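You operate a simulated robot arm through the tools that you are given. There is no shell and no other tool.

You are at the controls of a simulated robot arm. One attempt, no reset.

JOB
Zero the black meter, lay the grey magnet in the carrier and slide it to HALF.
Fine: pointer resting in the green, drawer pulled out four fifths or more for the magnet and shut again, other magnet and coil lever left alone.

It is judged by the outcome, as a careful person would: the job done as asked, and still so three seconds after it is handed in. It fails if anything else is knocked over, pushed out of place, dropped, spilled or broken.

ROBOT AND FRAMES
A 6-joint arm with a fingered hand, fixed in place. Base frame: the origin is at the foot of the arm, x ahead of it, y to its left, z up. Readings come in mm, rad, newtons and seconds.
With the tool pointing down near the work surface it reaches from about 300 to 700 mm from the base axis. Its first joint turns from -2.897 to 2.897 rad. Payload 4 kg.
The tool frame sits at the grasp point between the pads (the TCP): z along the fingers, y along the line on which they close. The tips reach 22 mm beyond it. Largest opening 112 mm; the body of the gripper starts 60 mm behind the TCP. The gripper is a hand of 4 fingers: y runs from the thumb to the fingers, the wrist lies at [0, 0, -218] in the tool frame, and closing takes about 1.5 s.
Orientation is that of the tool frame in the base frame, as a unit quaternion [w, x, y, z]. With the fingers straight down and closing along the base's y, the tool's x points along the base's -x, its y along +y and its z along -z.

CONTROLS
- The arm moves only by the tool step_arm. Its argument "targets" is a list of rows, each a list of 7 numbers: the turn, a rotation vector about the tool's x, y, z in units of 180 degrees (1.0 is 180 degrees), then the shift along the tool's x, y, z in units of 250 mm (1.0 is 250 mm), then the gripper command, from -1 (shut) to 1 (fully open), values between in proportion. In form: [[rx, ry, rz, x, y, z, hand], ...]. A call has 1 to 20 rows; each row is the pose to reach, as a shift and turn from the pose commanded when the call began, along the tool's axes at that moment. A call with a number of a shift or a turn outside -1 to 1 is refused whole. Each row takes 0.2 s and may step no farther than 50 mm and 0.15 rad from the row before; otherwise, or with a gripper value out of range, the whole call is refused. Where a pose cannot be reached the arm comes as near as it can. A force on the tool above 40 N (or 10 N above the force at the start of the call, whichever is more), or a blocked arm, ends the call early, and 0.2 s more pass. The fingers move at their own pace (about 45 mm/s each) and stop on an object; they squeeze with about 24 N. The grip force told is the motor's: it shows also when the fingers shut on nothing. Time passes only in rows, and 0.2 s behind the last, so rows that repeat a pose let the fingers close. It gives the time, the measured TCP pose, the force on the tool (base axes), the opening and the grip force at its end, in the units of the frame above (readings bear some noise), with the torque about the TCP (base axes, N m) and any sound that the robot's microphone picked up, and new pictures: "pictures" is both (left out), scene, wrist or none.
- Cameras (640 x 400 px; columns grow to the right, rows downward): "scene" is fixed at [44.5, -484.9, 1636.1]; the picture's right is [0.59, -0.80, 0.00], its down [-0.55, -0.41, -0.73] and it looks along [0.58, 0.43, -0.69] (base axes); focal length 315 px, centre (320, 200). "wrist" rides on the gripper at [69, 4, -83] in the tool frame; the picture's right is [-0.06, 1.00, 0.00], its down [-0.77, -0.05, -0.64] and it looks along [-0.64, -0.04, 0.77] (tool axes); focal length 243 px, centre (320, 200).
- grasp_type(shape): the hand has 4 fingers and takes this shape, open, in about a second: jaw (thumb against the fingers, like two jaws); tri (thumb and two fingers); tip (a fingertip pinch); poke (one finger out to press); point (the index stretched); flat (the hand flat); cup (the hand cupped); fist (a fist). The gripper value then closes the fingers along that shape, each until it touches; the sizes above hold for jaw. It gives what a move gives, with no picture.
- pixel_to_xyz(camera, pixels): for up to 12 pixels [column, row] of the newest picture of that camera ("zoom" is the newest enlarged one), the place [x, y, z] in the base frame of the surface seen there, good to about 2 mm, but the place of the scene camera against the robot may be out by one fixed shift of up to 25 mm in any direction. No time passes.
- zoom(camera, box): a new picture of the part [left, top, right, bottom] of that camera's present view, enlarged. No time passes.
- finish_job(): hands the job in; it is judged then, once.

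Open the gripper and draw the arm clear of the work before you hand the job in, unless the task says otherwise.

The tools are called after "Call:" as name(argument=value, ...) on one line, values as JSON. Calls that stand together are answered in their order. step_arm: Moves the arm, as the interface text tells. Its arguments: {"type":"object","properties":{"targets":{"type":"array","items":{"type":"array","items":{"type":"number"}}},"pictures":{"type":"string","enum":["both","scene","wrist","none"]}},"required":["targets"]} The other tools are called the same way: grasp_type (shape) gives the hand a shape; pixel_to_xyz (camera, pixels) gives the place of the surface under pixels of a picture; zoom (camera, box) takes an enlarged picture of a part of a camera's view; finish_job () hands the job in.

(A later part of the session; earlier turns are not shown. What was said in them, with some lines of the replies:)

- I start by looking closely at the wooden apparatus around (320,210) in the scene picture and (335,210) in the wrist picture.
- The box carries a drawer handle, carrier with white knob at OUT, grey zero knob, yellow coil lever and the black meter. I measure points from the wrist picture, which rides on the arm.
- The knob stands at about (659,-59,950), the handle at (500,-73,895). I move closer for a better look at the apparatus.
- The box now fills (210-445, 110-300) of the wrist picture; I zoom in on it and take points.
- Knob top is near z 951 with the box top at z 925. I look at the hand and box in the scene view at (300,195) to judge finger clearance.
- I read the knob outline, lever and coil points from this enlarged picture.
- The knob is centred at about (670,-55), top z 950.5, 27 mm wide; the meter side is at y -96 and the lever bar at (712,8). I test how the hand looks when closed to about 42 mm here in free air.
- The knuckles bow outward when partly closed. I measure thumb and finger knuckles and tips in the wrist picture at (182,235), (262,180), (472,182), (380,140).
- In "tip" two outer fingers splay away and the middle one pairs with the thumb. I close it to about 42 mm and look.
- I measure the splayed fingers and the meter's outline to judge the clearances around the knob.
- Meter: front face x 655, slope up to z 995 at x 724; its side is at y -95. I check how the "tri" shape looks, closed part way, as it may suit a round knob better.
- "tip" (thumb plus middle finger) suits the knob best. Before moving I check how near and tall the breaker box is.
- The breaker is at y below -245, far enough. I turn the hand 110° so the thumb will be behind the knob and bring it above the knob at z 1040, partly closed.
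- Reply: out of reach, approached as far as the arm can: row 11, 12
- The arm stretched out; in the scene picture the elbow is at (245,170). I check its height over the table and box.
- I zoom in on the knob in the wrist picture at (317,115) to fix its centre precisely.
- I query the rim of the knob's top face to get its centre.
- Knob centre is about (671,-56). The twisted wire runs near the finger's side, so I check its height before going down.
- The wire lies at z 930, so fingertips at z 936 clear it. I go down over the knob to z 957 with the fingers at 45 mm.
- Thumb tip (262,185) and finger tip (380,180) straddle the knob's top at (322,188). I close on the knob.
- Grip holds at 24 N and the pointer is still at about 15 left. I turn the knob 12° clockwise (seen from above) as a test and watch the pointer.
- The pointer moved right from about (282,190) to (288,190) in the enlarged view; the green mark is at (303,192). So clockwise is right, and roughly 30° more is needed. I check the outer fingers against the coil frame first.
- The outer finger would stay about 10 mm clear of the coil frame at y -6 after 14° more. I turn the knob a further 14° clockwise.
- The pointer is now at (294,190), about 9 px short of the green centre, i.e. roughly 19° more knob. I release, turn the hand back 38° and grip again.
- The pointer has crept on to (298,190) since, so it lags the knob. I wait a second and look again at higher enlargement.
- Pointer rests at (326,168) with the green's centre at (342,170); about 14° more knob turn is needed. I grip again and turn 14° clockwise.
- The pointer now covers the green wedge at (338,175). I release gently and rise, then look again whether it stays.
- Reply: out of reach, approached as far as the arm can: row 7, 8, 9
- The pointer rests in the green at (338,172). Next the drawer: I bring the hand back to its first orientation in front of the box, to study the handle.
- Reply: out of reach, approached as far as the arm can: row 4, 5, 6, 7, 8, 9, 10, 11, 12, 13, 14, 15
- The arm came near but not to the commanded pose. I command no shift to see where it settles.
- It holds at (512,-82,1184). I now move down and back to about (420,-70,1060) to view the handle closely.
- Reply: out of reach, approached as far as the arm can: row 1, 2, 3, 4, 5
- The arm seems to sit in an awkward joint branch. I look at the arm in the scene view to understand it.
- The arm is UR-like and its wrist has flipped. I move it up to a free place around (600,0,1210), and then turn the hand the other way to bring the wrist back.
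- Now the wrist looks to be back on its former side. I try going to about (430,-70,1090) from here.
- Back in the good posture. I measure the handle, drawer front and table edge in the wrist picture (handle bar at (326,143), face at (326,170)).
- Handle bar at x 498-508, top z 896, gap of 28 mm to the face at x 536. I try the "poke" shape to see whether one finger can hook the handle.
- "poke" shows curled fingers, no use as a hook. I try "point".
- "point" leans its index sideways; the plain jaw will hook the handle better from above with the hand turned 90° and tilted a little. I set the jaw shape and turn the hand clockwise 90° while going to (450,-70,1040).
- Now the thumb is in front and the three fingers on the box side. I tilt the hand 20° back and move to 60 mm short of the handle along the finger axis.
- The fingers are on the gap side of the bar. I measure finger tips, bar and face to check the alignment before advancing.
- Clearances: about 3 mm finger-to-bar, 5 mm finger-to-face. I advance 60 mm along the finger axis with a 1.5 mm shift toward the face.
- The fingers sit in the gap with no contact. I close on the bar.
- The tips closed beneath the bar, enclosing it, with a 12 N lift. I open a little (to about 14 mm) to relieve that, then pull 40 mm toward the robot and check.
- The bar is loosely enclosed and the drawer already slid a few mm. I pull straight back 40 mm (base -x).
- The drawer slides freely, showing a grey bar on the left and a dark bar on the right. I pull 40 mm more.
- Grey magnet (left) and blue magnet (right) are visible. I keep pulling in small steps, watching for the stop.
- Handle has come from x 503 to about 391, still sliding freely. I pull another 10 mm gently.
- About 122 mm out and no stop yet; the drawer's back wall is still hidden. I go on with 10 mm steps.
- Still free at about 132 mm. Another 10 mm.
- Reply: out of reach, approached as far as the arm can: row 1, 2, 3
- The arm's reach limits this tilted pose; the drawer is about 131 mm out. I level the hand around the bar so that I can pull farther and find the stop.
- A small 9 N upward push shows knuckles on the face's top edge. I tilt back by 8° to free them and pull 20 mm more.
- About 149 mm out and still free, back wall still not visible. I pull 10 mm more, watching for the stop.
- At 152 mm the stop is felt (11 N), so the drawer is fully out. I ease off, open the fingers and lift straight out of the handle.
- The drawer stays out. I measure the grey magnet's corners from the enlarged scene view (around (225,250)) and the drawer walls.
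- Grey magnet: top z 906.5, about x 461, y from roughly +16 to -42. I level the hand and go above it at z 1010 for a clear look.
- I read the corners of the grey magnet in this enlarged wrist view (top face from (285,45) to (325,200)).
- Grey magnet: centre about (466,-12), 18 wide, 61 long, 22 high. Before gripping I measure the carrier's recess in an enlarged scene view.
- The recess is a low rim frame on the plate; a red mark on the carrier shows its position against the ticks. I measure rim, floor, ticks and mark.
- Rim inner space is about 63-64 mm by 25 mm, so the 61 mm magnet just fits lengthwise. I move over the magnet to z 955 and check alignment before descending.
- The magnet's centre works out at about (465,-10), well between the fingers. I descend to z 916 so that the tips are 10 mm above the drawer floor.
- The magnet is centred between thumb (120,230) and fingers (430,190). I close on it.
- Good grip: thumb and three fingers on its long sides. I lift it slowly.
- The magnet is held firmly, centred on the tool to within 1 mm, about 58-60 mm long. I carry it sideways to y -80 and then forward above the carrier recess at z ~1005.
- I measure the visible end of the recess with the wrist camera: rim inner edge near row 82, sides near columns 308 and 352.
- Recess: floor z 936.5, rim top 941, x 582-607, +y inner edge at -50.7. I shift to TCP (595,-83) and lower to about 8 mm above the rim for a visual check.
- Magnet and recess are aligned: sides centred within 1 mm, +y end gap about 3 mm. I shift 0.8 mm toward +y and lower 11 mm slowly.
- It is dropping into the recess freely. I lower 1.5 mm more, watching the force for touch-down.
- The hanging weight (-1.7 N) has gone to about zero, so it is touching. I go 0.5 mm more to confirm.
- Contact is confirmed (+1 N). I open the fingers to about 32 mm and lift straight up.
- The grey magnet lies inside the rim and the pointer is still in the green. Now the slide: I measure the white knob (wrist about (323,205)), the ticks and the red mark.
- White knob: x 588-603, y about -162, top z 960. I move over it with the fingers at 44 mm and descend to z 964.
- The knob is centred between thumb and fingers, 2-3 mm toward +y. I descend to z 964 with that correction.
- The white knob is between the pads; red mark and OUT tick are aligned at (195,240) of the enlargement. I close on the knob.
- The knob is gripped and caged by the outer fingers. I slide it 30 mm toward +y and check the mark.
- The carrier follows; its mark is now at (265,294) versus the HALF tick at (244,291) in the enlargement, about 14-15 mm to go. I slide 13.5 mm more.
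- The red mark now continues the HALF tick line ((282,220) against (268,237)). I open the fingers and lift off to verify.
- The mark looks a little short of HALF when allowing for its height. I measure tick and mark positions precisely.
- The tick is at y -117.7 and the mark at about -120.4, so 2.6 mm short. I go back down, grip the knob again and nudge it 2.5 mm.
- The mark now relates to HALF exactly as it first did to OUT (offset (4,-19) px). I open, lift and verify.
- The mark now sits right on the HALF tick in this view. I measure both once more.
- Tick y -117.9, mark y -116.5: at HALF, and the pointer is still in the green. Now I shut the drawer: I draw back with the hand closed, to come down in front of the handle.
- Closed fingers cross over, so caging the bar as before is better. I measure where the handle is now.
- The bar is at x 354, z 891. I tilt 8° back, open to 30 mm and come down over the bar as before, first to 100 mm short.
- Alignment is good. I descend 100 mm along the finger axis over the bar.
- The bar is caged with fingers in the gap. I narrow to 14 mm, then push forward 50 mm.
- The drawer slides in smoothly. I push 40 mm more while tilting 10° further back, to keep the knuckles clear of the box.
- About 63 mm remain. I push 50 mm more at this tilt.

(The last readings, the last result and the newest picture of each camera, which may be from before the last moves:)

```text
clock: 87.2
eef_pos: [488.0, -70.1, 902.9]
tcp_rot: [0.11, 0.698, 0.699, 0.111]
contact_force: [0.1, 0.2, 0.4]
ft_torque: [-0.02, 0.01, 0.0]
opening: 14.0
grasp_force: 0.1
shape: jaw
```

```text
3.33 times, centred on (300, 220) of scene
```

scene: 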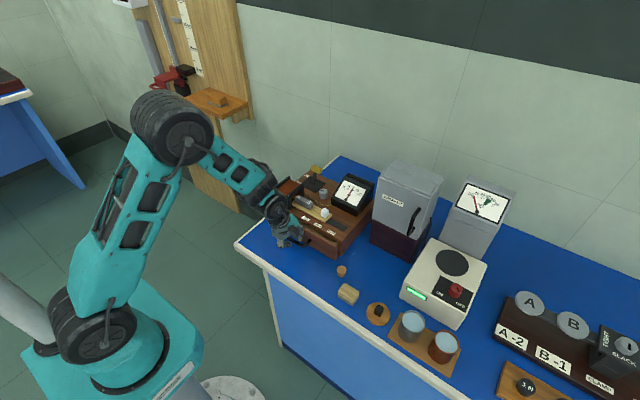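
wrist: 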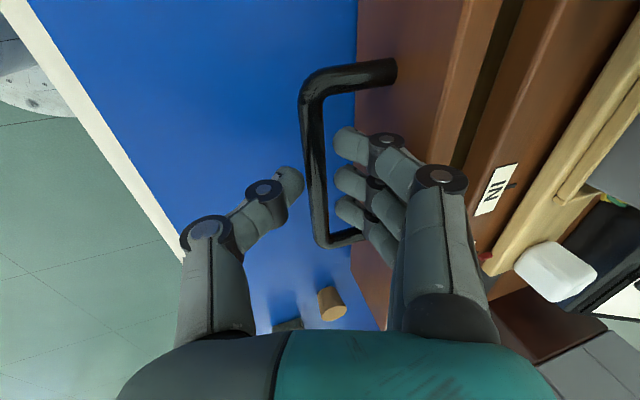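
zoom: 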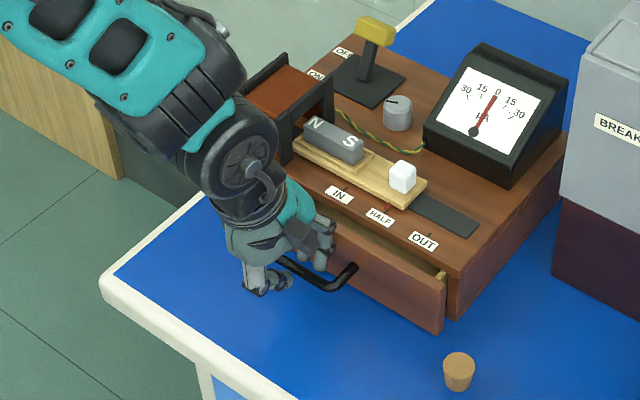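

About 13 mm remain. I push in small steps and watch for the closing stop.

Call:
step_arm(targets=[[0, 0, 0, 0, 0.019, 0.0063, -0.75], [0, 0, 0, 0, 0.038, 0.0126, -0.75], [0, 0, 0, 0, 0.038, 0.0126, -0.75]], pictures="wrist")

```text
clock: 88.0
eef_pos: [496.6, -71.0, 901.9]
tcp_rot: [0.11, 0.698, 0.698, 0.11]
contact_force: [-0.7, 0.8, -0.1]
ft_torque: [0.0, 0.04, -0.01]
opening: 13.9
grasp_force: 0.0
shape: jaw
```

wrist: 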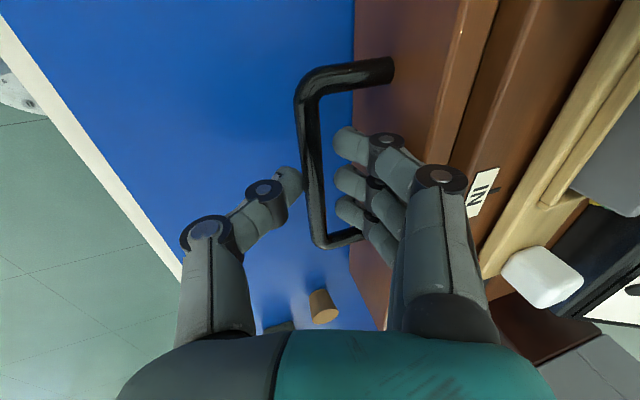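

Call:
step_arm(targets=[[0, 0, 0, 0, 0.0076, 0.0025, -0.75], [0, 0, 0, 0, 0.0152, 0.005, -0.75], [0, 0, 0, 0, 0.0228, 0.0075, -0.75], [0, 0, 0, 0, 0.0228, 0.0075, -0.75]], pictures="wrist")

```text
clock: 89.0
eef_pos: [502.5, -70.4, 902.4]
tcp_rot: [0.11, 0.699, 0.698, 0.11]
contact_force: [-3.3, 0.1, 1.7]
ft_torque: [0.02, -0.09, -0.01]
opening: 14.2
grasp_force: 0.0
shape: jaw
```

wrist: 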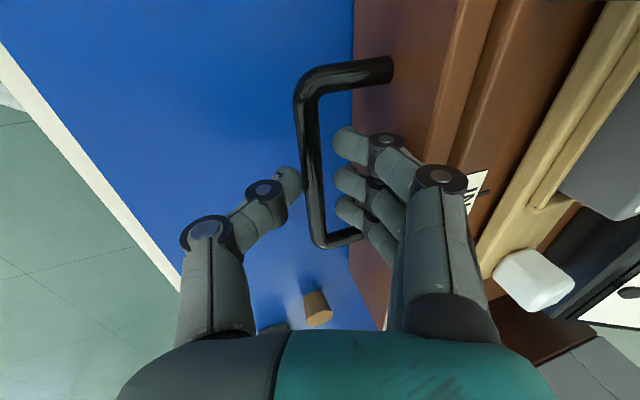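

A 3 N resistance appears: probably the closing stop. I push 1.5 mm more to confirm, and look at the drawer front.

Call:
step_arm(targets=[[0, 0, 0, 0, 0.0057, 0.0019, -0.75], [0, 0, 0, 0, 0.0057, 0.0019, -0.75]], pictures="both")

Call:
zoom(camera="scene", box=[250, 170, 370, 270])

Call:
pixel_to_xyz(camera="wrist", pixels=[[305, 130], [308, 160], [301, 110], [400, 110], [410, 80], [460, 90], [440, 60]])

```text
clock: 89.6
eef_pos: [503.8, -71.6, 902.2]
tcp_rot: [0.11, 0.699, 0.698, 0.11]
contact_force: [-11.6, -1.1, 6.1]
ft_torque: [0.01, -0.34, -0.01]
opening: 13.3
grasp_force: 0.1
shape: jaw
```

scene: 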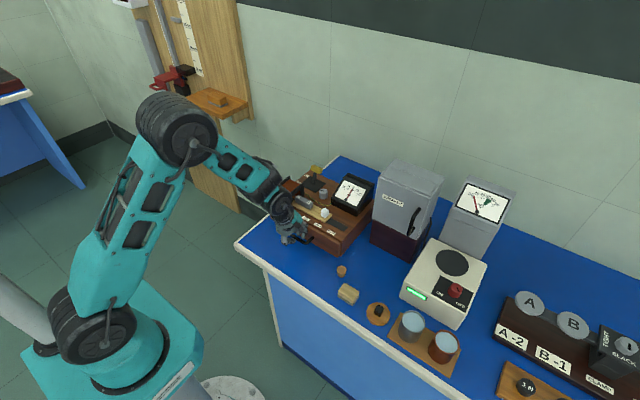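
wrist: 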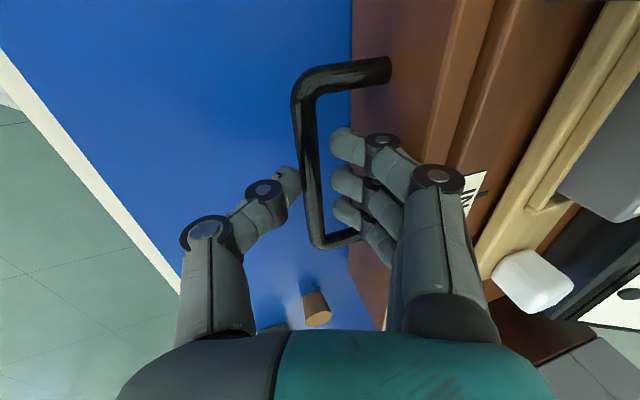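

```text
4.00 times, centred on (310, 220) of scene
```

zoom: 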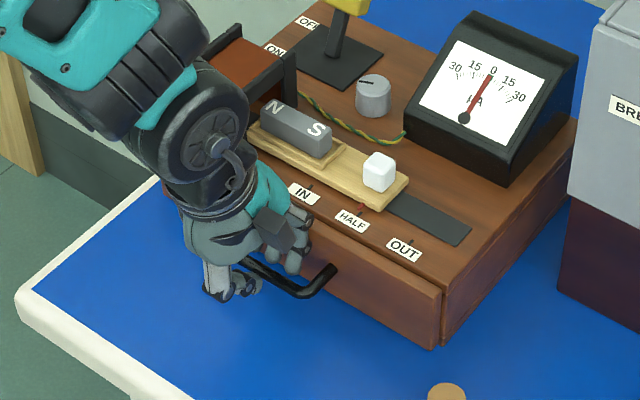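

```text
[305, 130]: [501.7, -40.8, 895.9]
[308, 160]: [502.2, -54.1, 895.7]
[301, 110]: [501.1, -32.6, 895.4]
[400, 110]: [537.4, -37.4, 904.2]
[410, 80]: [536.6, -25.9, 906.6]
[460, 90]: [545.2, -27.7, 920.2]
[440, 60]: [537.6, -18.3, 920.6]
```

At 11.6 N the drawer is against its stop, face at x 537 as at the start. I back off gently in step with opening so the handle isn't pulled, then lift out along the finger axis.

Call:
step_arm(targets=[[0, 0, 0, 0, -0.0114, -0.0038, -0.75], [0, 0, 0, 0, -0.0114, -0.0038, -0.64], [0, 0, 0, 0, -0.019, -0.0063, -0.64], [0, 0, 0, 0, -0.019, -0.0063, -0.5], [0, 0, 0, 0, -0.0285, -0.0094, -0.5], [0, 0, 0, 0, -0.0285, -0.0094, -0.5]], pictures="wrist")

Call:
zoom(camera="wrist", box=[220, 40, 500, 240])

```text
clock: 91.0
eef_pos: [496.5, -70.6, 901.9]
tcp_rot: [0.11, 0.699, 0.698, 0.11]
contact_force: [-0.3, 0.4, 0.9]
ft_torque: [0.02, -0.02, -0.01]
opening: 27.6
grasp_force: 0.1
shape: jaw
```

wrist: 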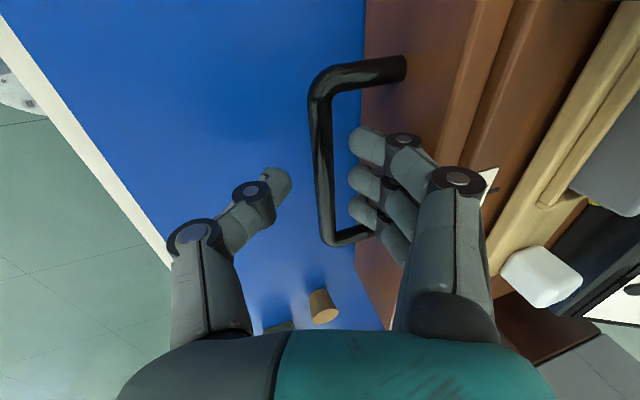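

```text
2.00 times, centred on (360, 140) of wrist
```

zoom: 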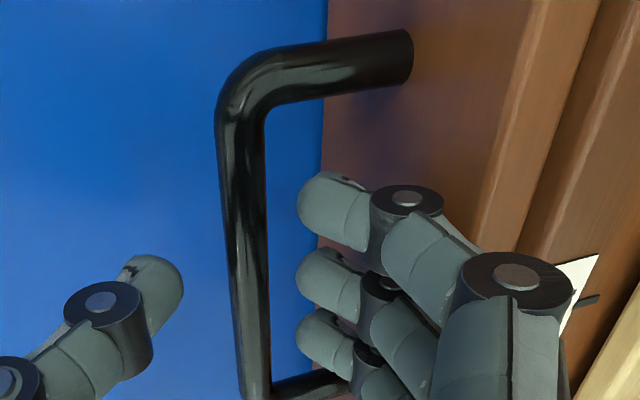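

Neither thumb nor fingers touch the bar now. I lift out along the finger axis by 110 mm.

Call:
step_arm(targets=[[0, 0, 0, 0, 0, -0.06, -0.5], [0, 0, 0, 0, 0, -0.14, -0.5], [0, 0, 0, 0, 0, -0.24, -0.5], [0, 0, 0, 0, 0, -0.34, -0.5], [0, 0, 0, 0, 0, -0.44, -0.5], [0, 0, 0, 0, 0, -0.44, -0.5]])

Call:
zoom(camera="scene", box=[250, 150, 390, 270])

Call:
pixel_to_xyz(camera="scene", pixels=[[299, 238], [311, 243], [290, 232]])

```text
clock: 92.4
eef_pos: [461.4, -70.0, 1008.1]
tcp_rot: [0.11, 0.698, 0.699, 0.11]
contact_force: [0.2, -0.3, -0.7]
ft_torque: [0.0, -0.03, -0.02]
opening: 27.8
grasp_force: 0.0
shape: jaw
```

scene: 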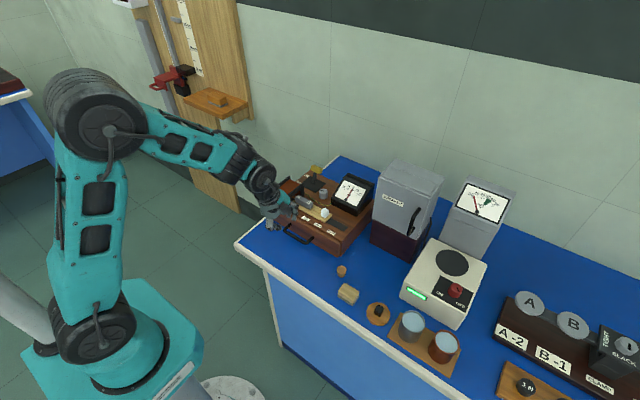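
wrist: 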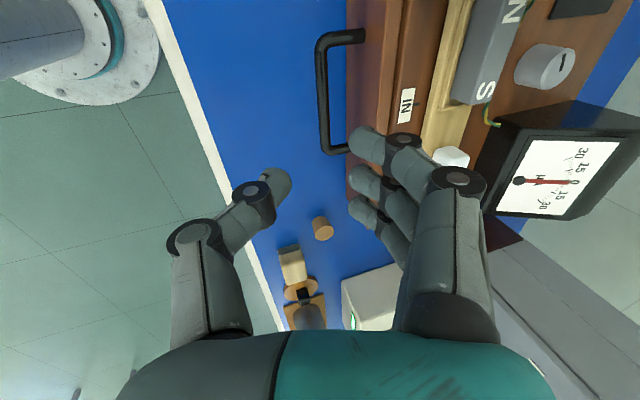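

```text
3.33 times, centred on (320, 210) of scene
```

zoom: 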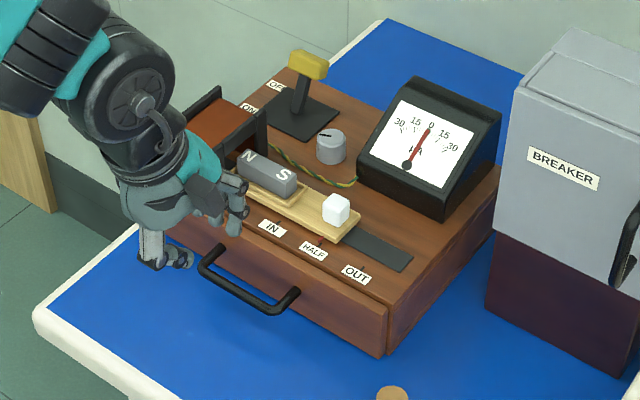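

```text
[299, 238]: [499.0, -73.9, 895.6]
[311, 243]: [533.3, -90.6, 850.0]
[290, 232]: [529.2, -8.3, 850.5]
```

The drawer is shut, handle back at (499,-74,896). I open the hand and draw the arm clear, up and back.

Call:
step_arm(targets=[[0.017, 0, 0, -0.0147, -0.0199, -0.1413, 0], [0.0339, 0, 0, -0.0293, -0.0398, -0.2827, 0.5], [0.0509, 0, 0, -0.044, -0.0598, -0.424, 1], [0.0678, 0, 0, -0.0587, -0.0797, -0.5653, 1], [0.0848, 0, 0, -0.0733, -0.0996, -0.7067, 1], [0.1017, 0, 0, -0.088, -0.1195, -0.848, 1], [0.1017, 0, 0, -0.088, -0.1195, -0.848, 1], [0.1017, 0, 0, -0.088, -0.1195, -0.848, 1]])

Call:
zoom(camera="scene", box=[250, 150, 390, 270])

Call:
zoom(camera="scene", box=[336, 176, 366, 206])

Call:
zoom(camera="scene", box=[290, 190, 350, 240])

```text
clock: 94.2
eef_pos: [368.0, -92.7, 1200.6]
tcp_rot: [-0.002, 0.707, 0.707, -0.002]
contact_force: [-0.3, -0.2, -0.3]
ft_torque: [0.0, 0.01, 0.01]
opening: 112.0
grasp_force: 0.1
shape: jaw
```

scene: 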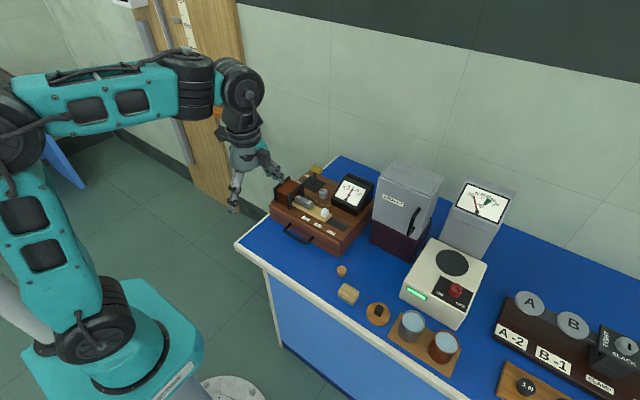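
wrist: 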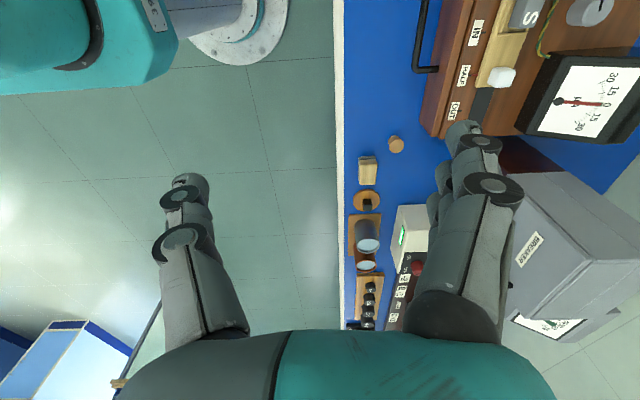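

```text
3.33 times, centred on (320, 210) of scene
```

zoom: 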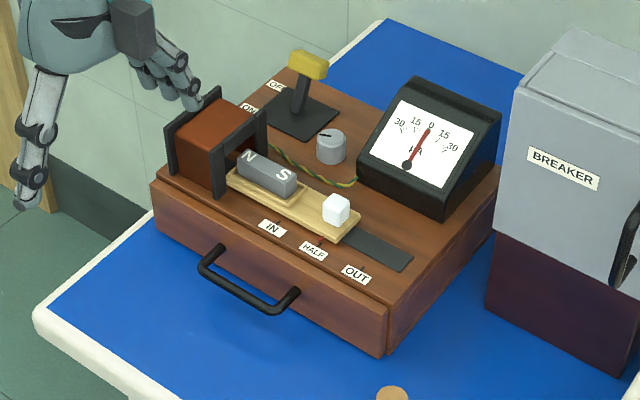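

```text
13.33 times, centred on (351, 191) of scene
```

zoom: 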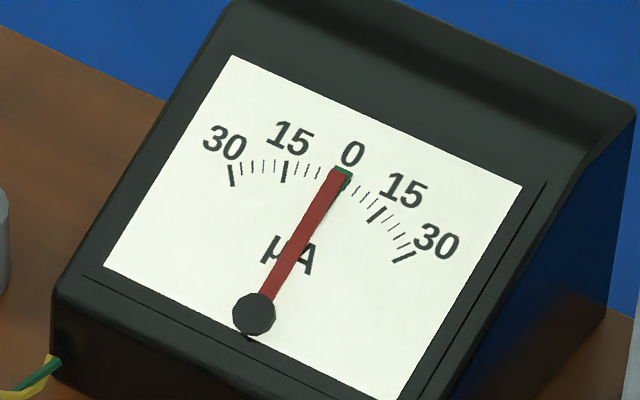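

```text
8.00 times, centred on (320, 215) of scene
```

zoom: 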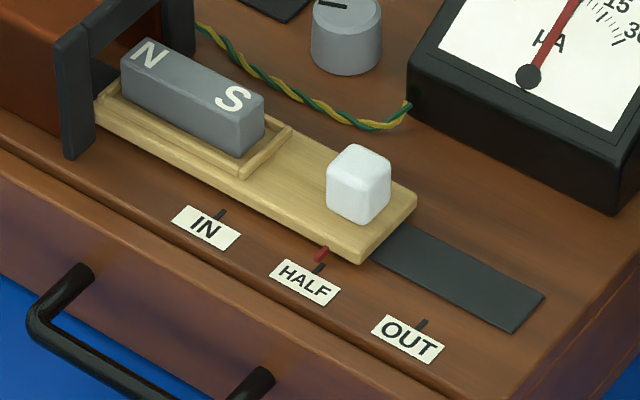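

All is in place: mark at HALF, magnet in the rim, drawer shut. I check the pointer once more from the wrist camera's other angle, at (585,100).

Call:
zoom(camera="wrist", box=[530, 50, 640, 150])

```text
4.00 times, centred on (585, 100) of wrist
```

zoom: 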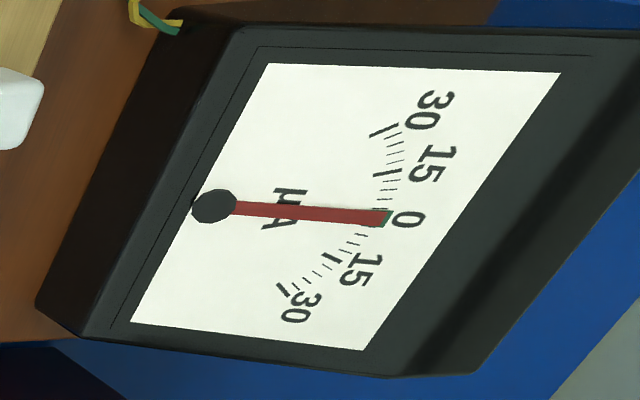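

Call:
zoom(camera="scene", box=[346, 184, 356, 194])

Call:
zoom(camera="wrist", box=[600, 90, 640, 120])

```text
16.00 times, centred on (351, 189) of scene
```

zoom: 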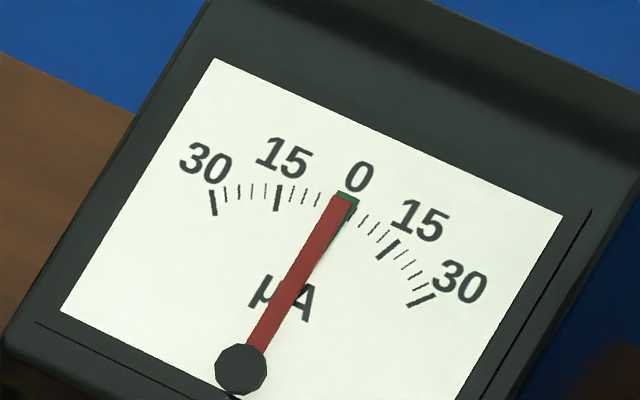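

```text
13.33 times, centred on (620, 105) of wrist
```

zoom: 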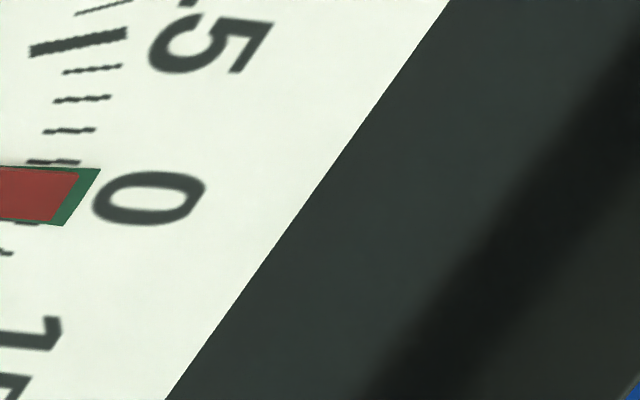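

In both views the pointer lies centred over the green wedge with its rim showing at the tip ((340,200) scene, (70,195) wrist). Carrier at HALF with the grey magnet, drawer shut, lever and blue magnet untouched, arm clear and hand open — I hand the job in.

Call:
finish_job()

```text
The job is handed in.
```

The job is handed in and everything you asked for is in place; I don't have the judge's verdict.

- **Meter:** the pointer of the black meter rests in the green. It held there through the rest of the work, checked from two camera angles.
- **Magnet and carrier:** the grey magnet lies inside the carrier's rim. The carrier's red mark is about 1.5 mm past the HALF tick, toward IN.
- **Drawer:** it was pulled out about 150 mm to its stop and pushed shut again. The handle is back where it started.
- **Left alone:** I did not touch the coil lever or the blue magnet. The blue magnet rode along in the drawer and last looked undisturbed when the drawer was most of the way shut.

The hand is open and the arm is drawn clear. Nothing was knocked over or dropped.
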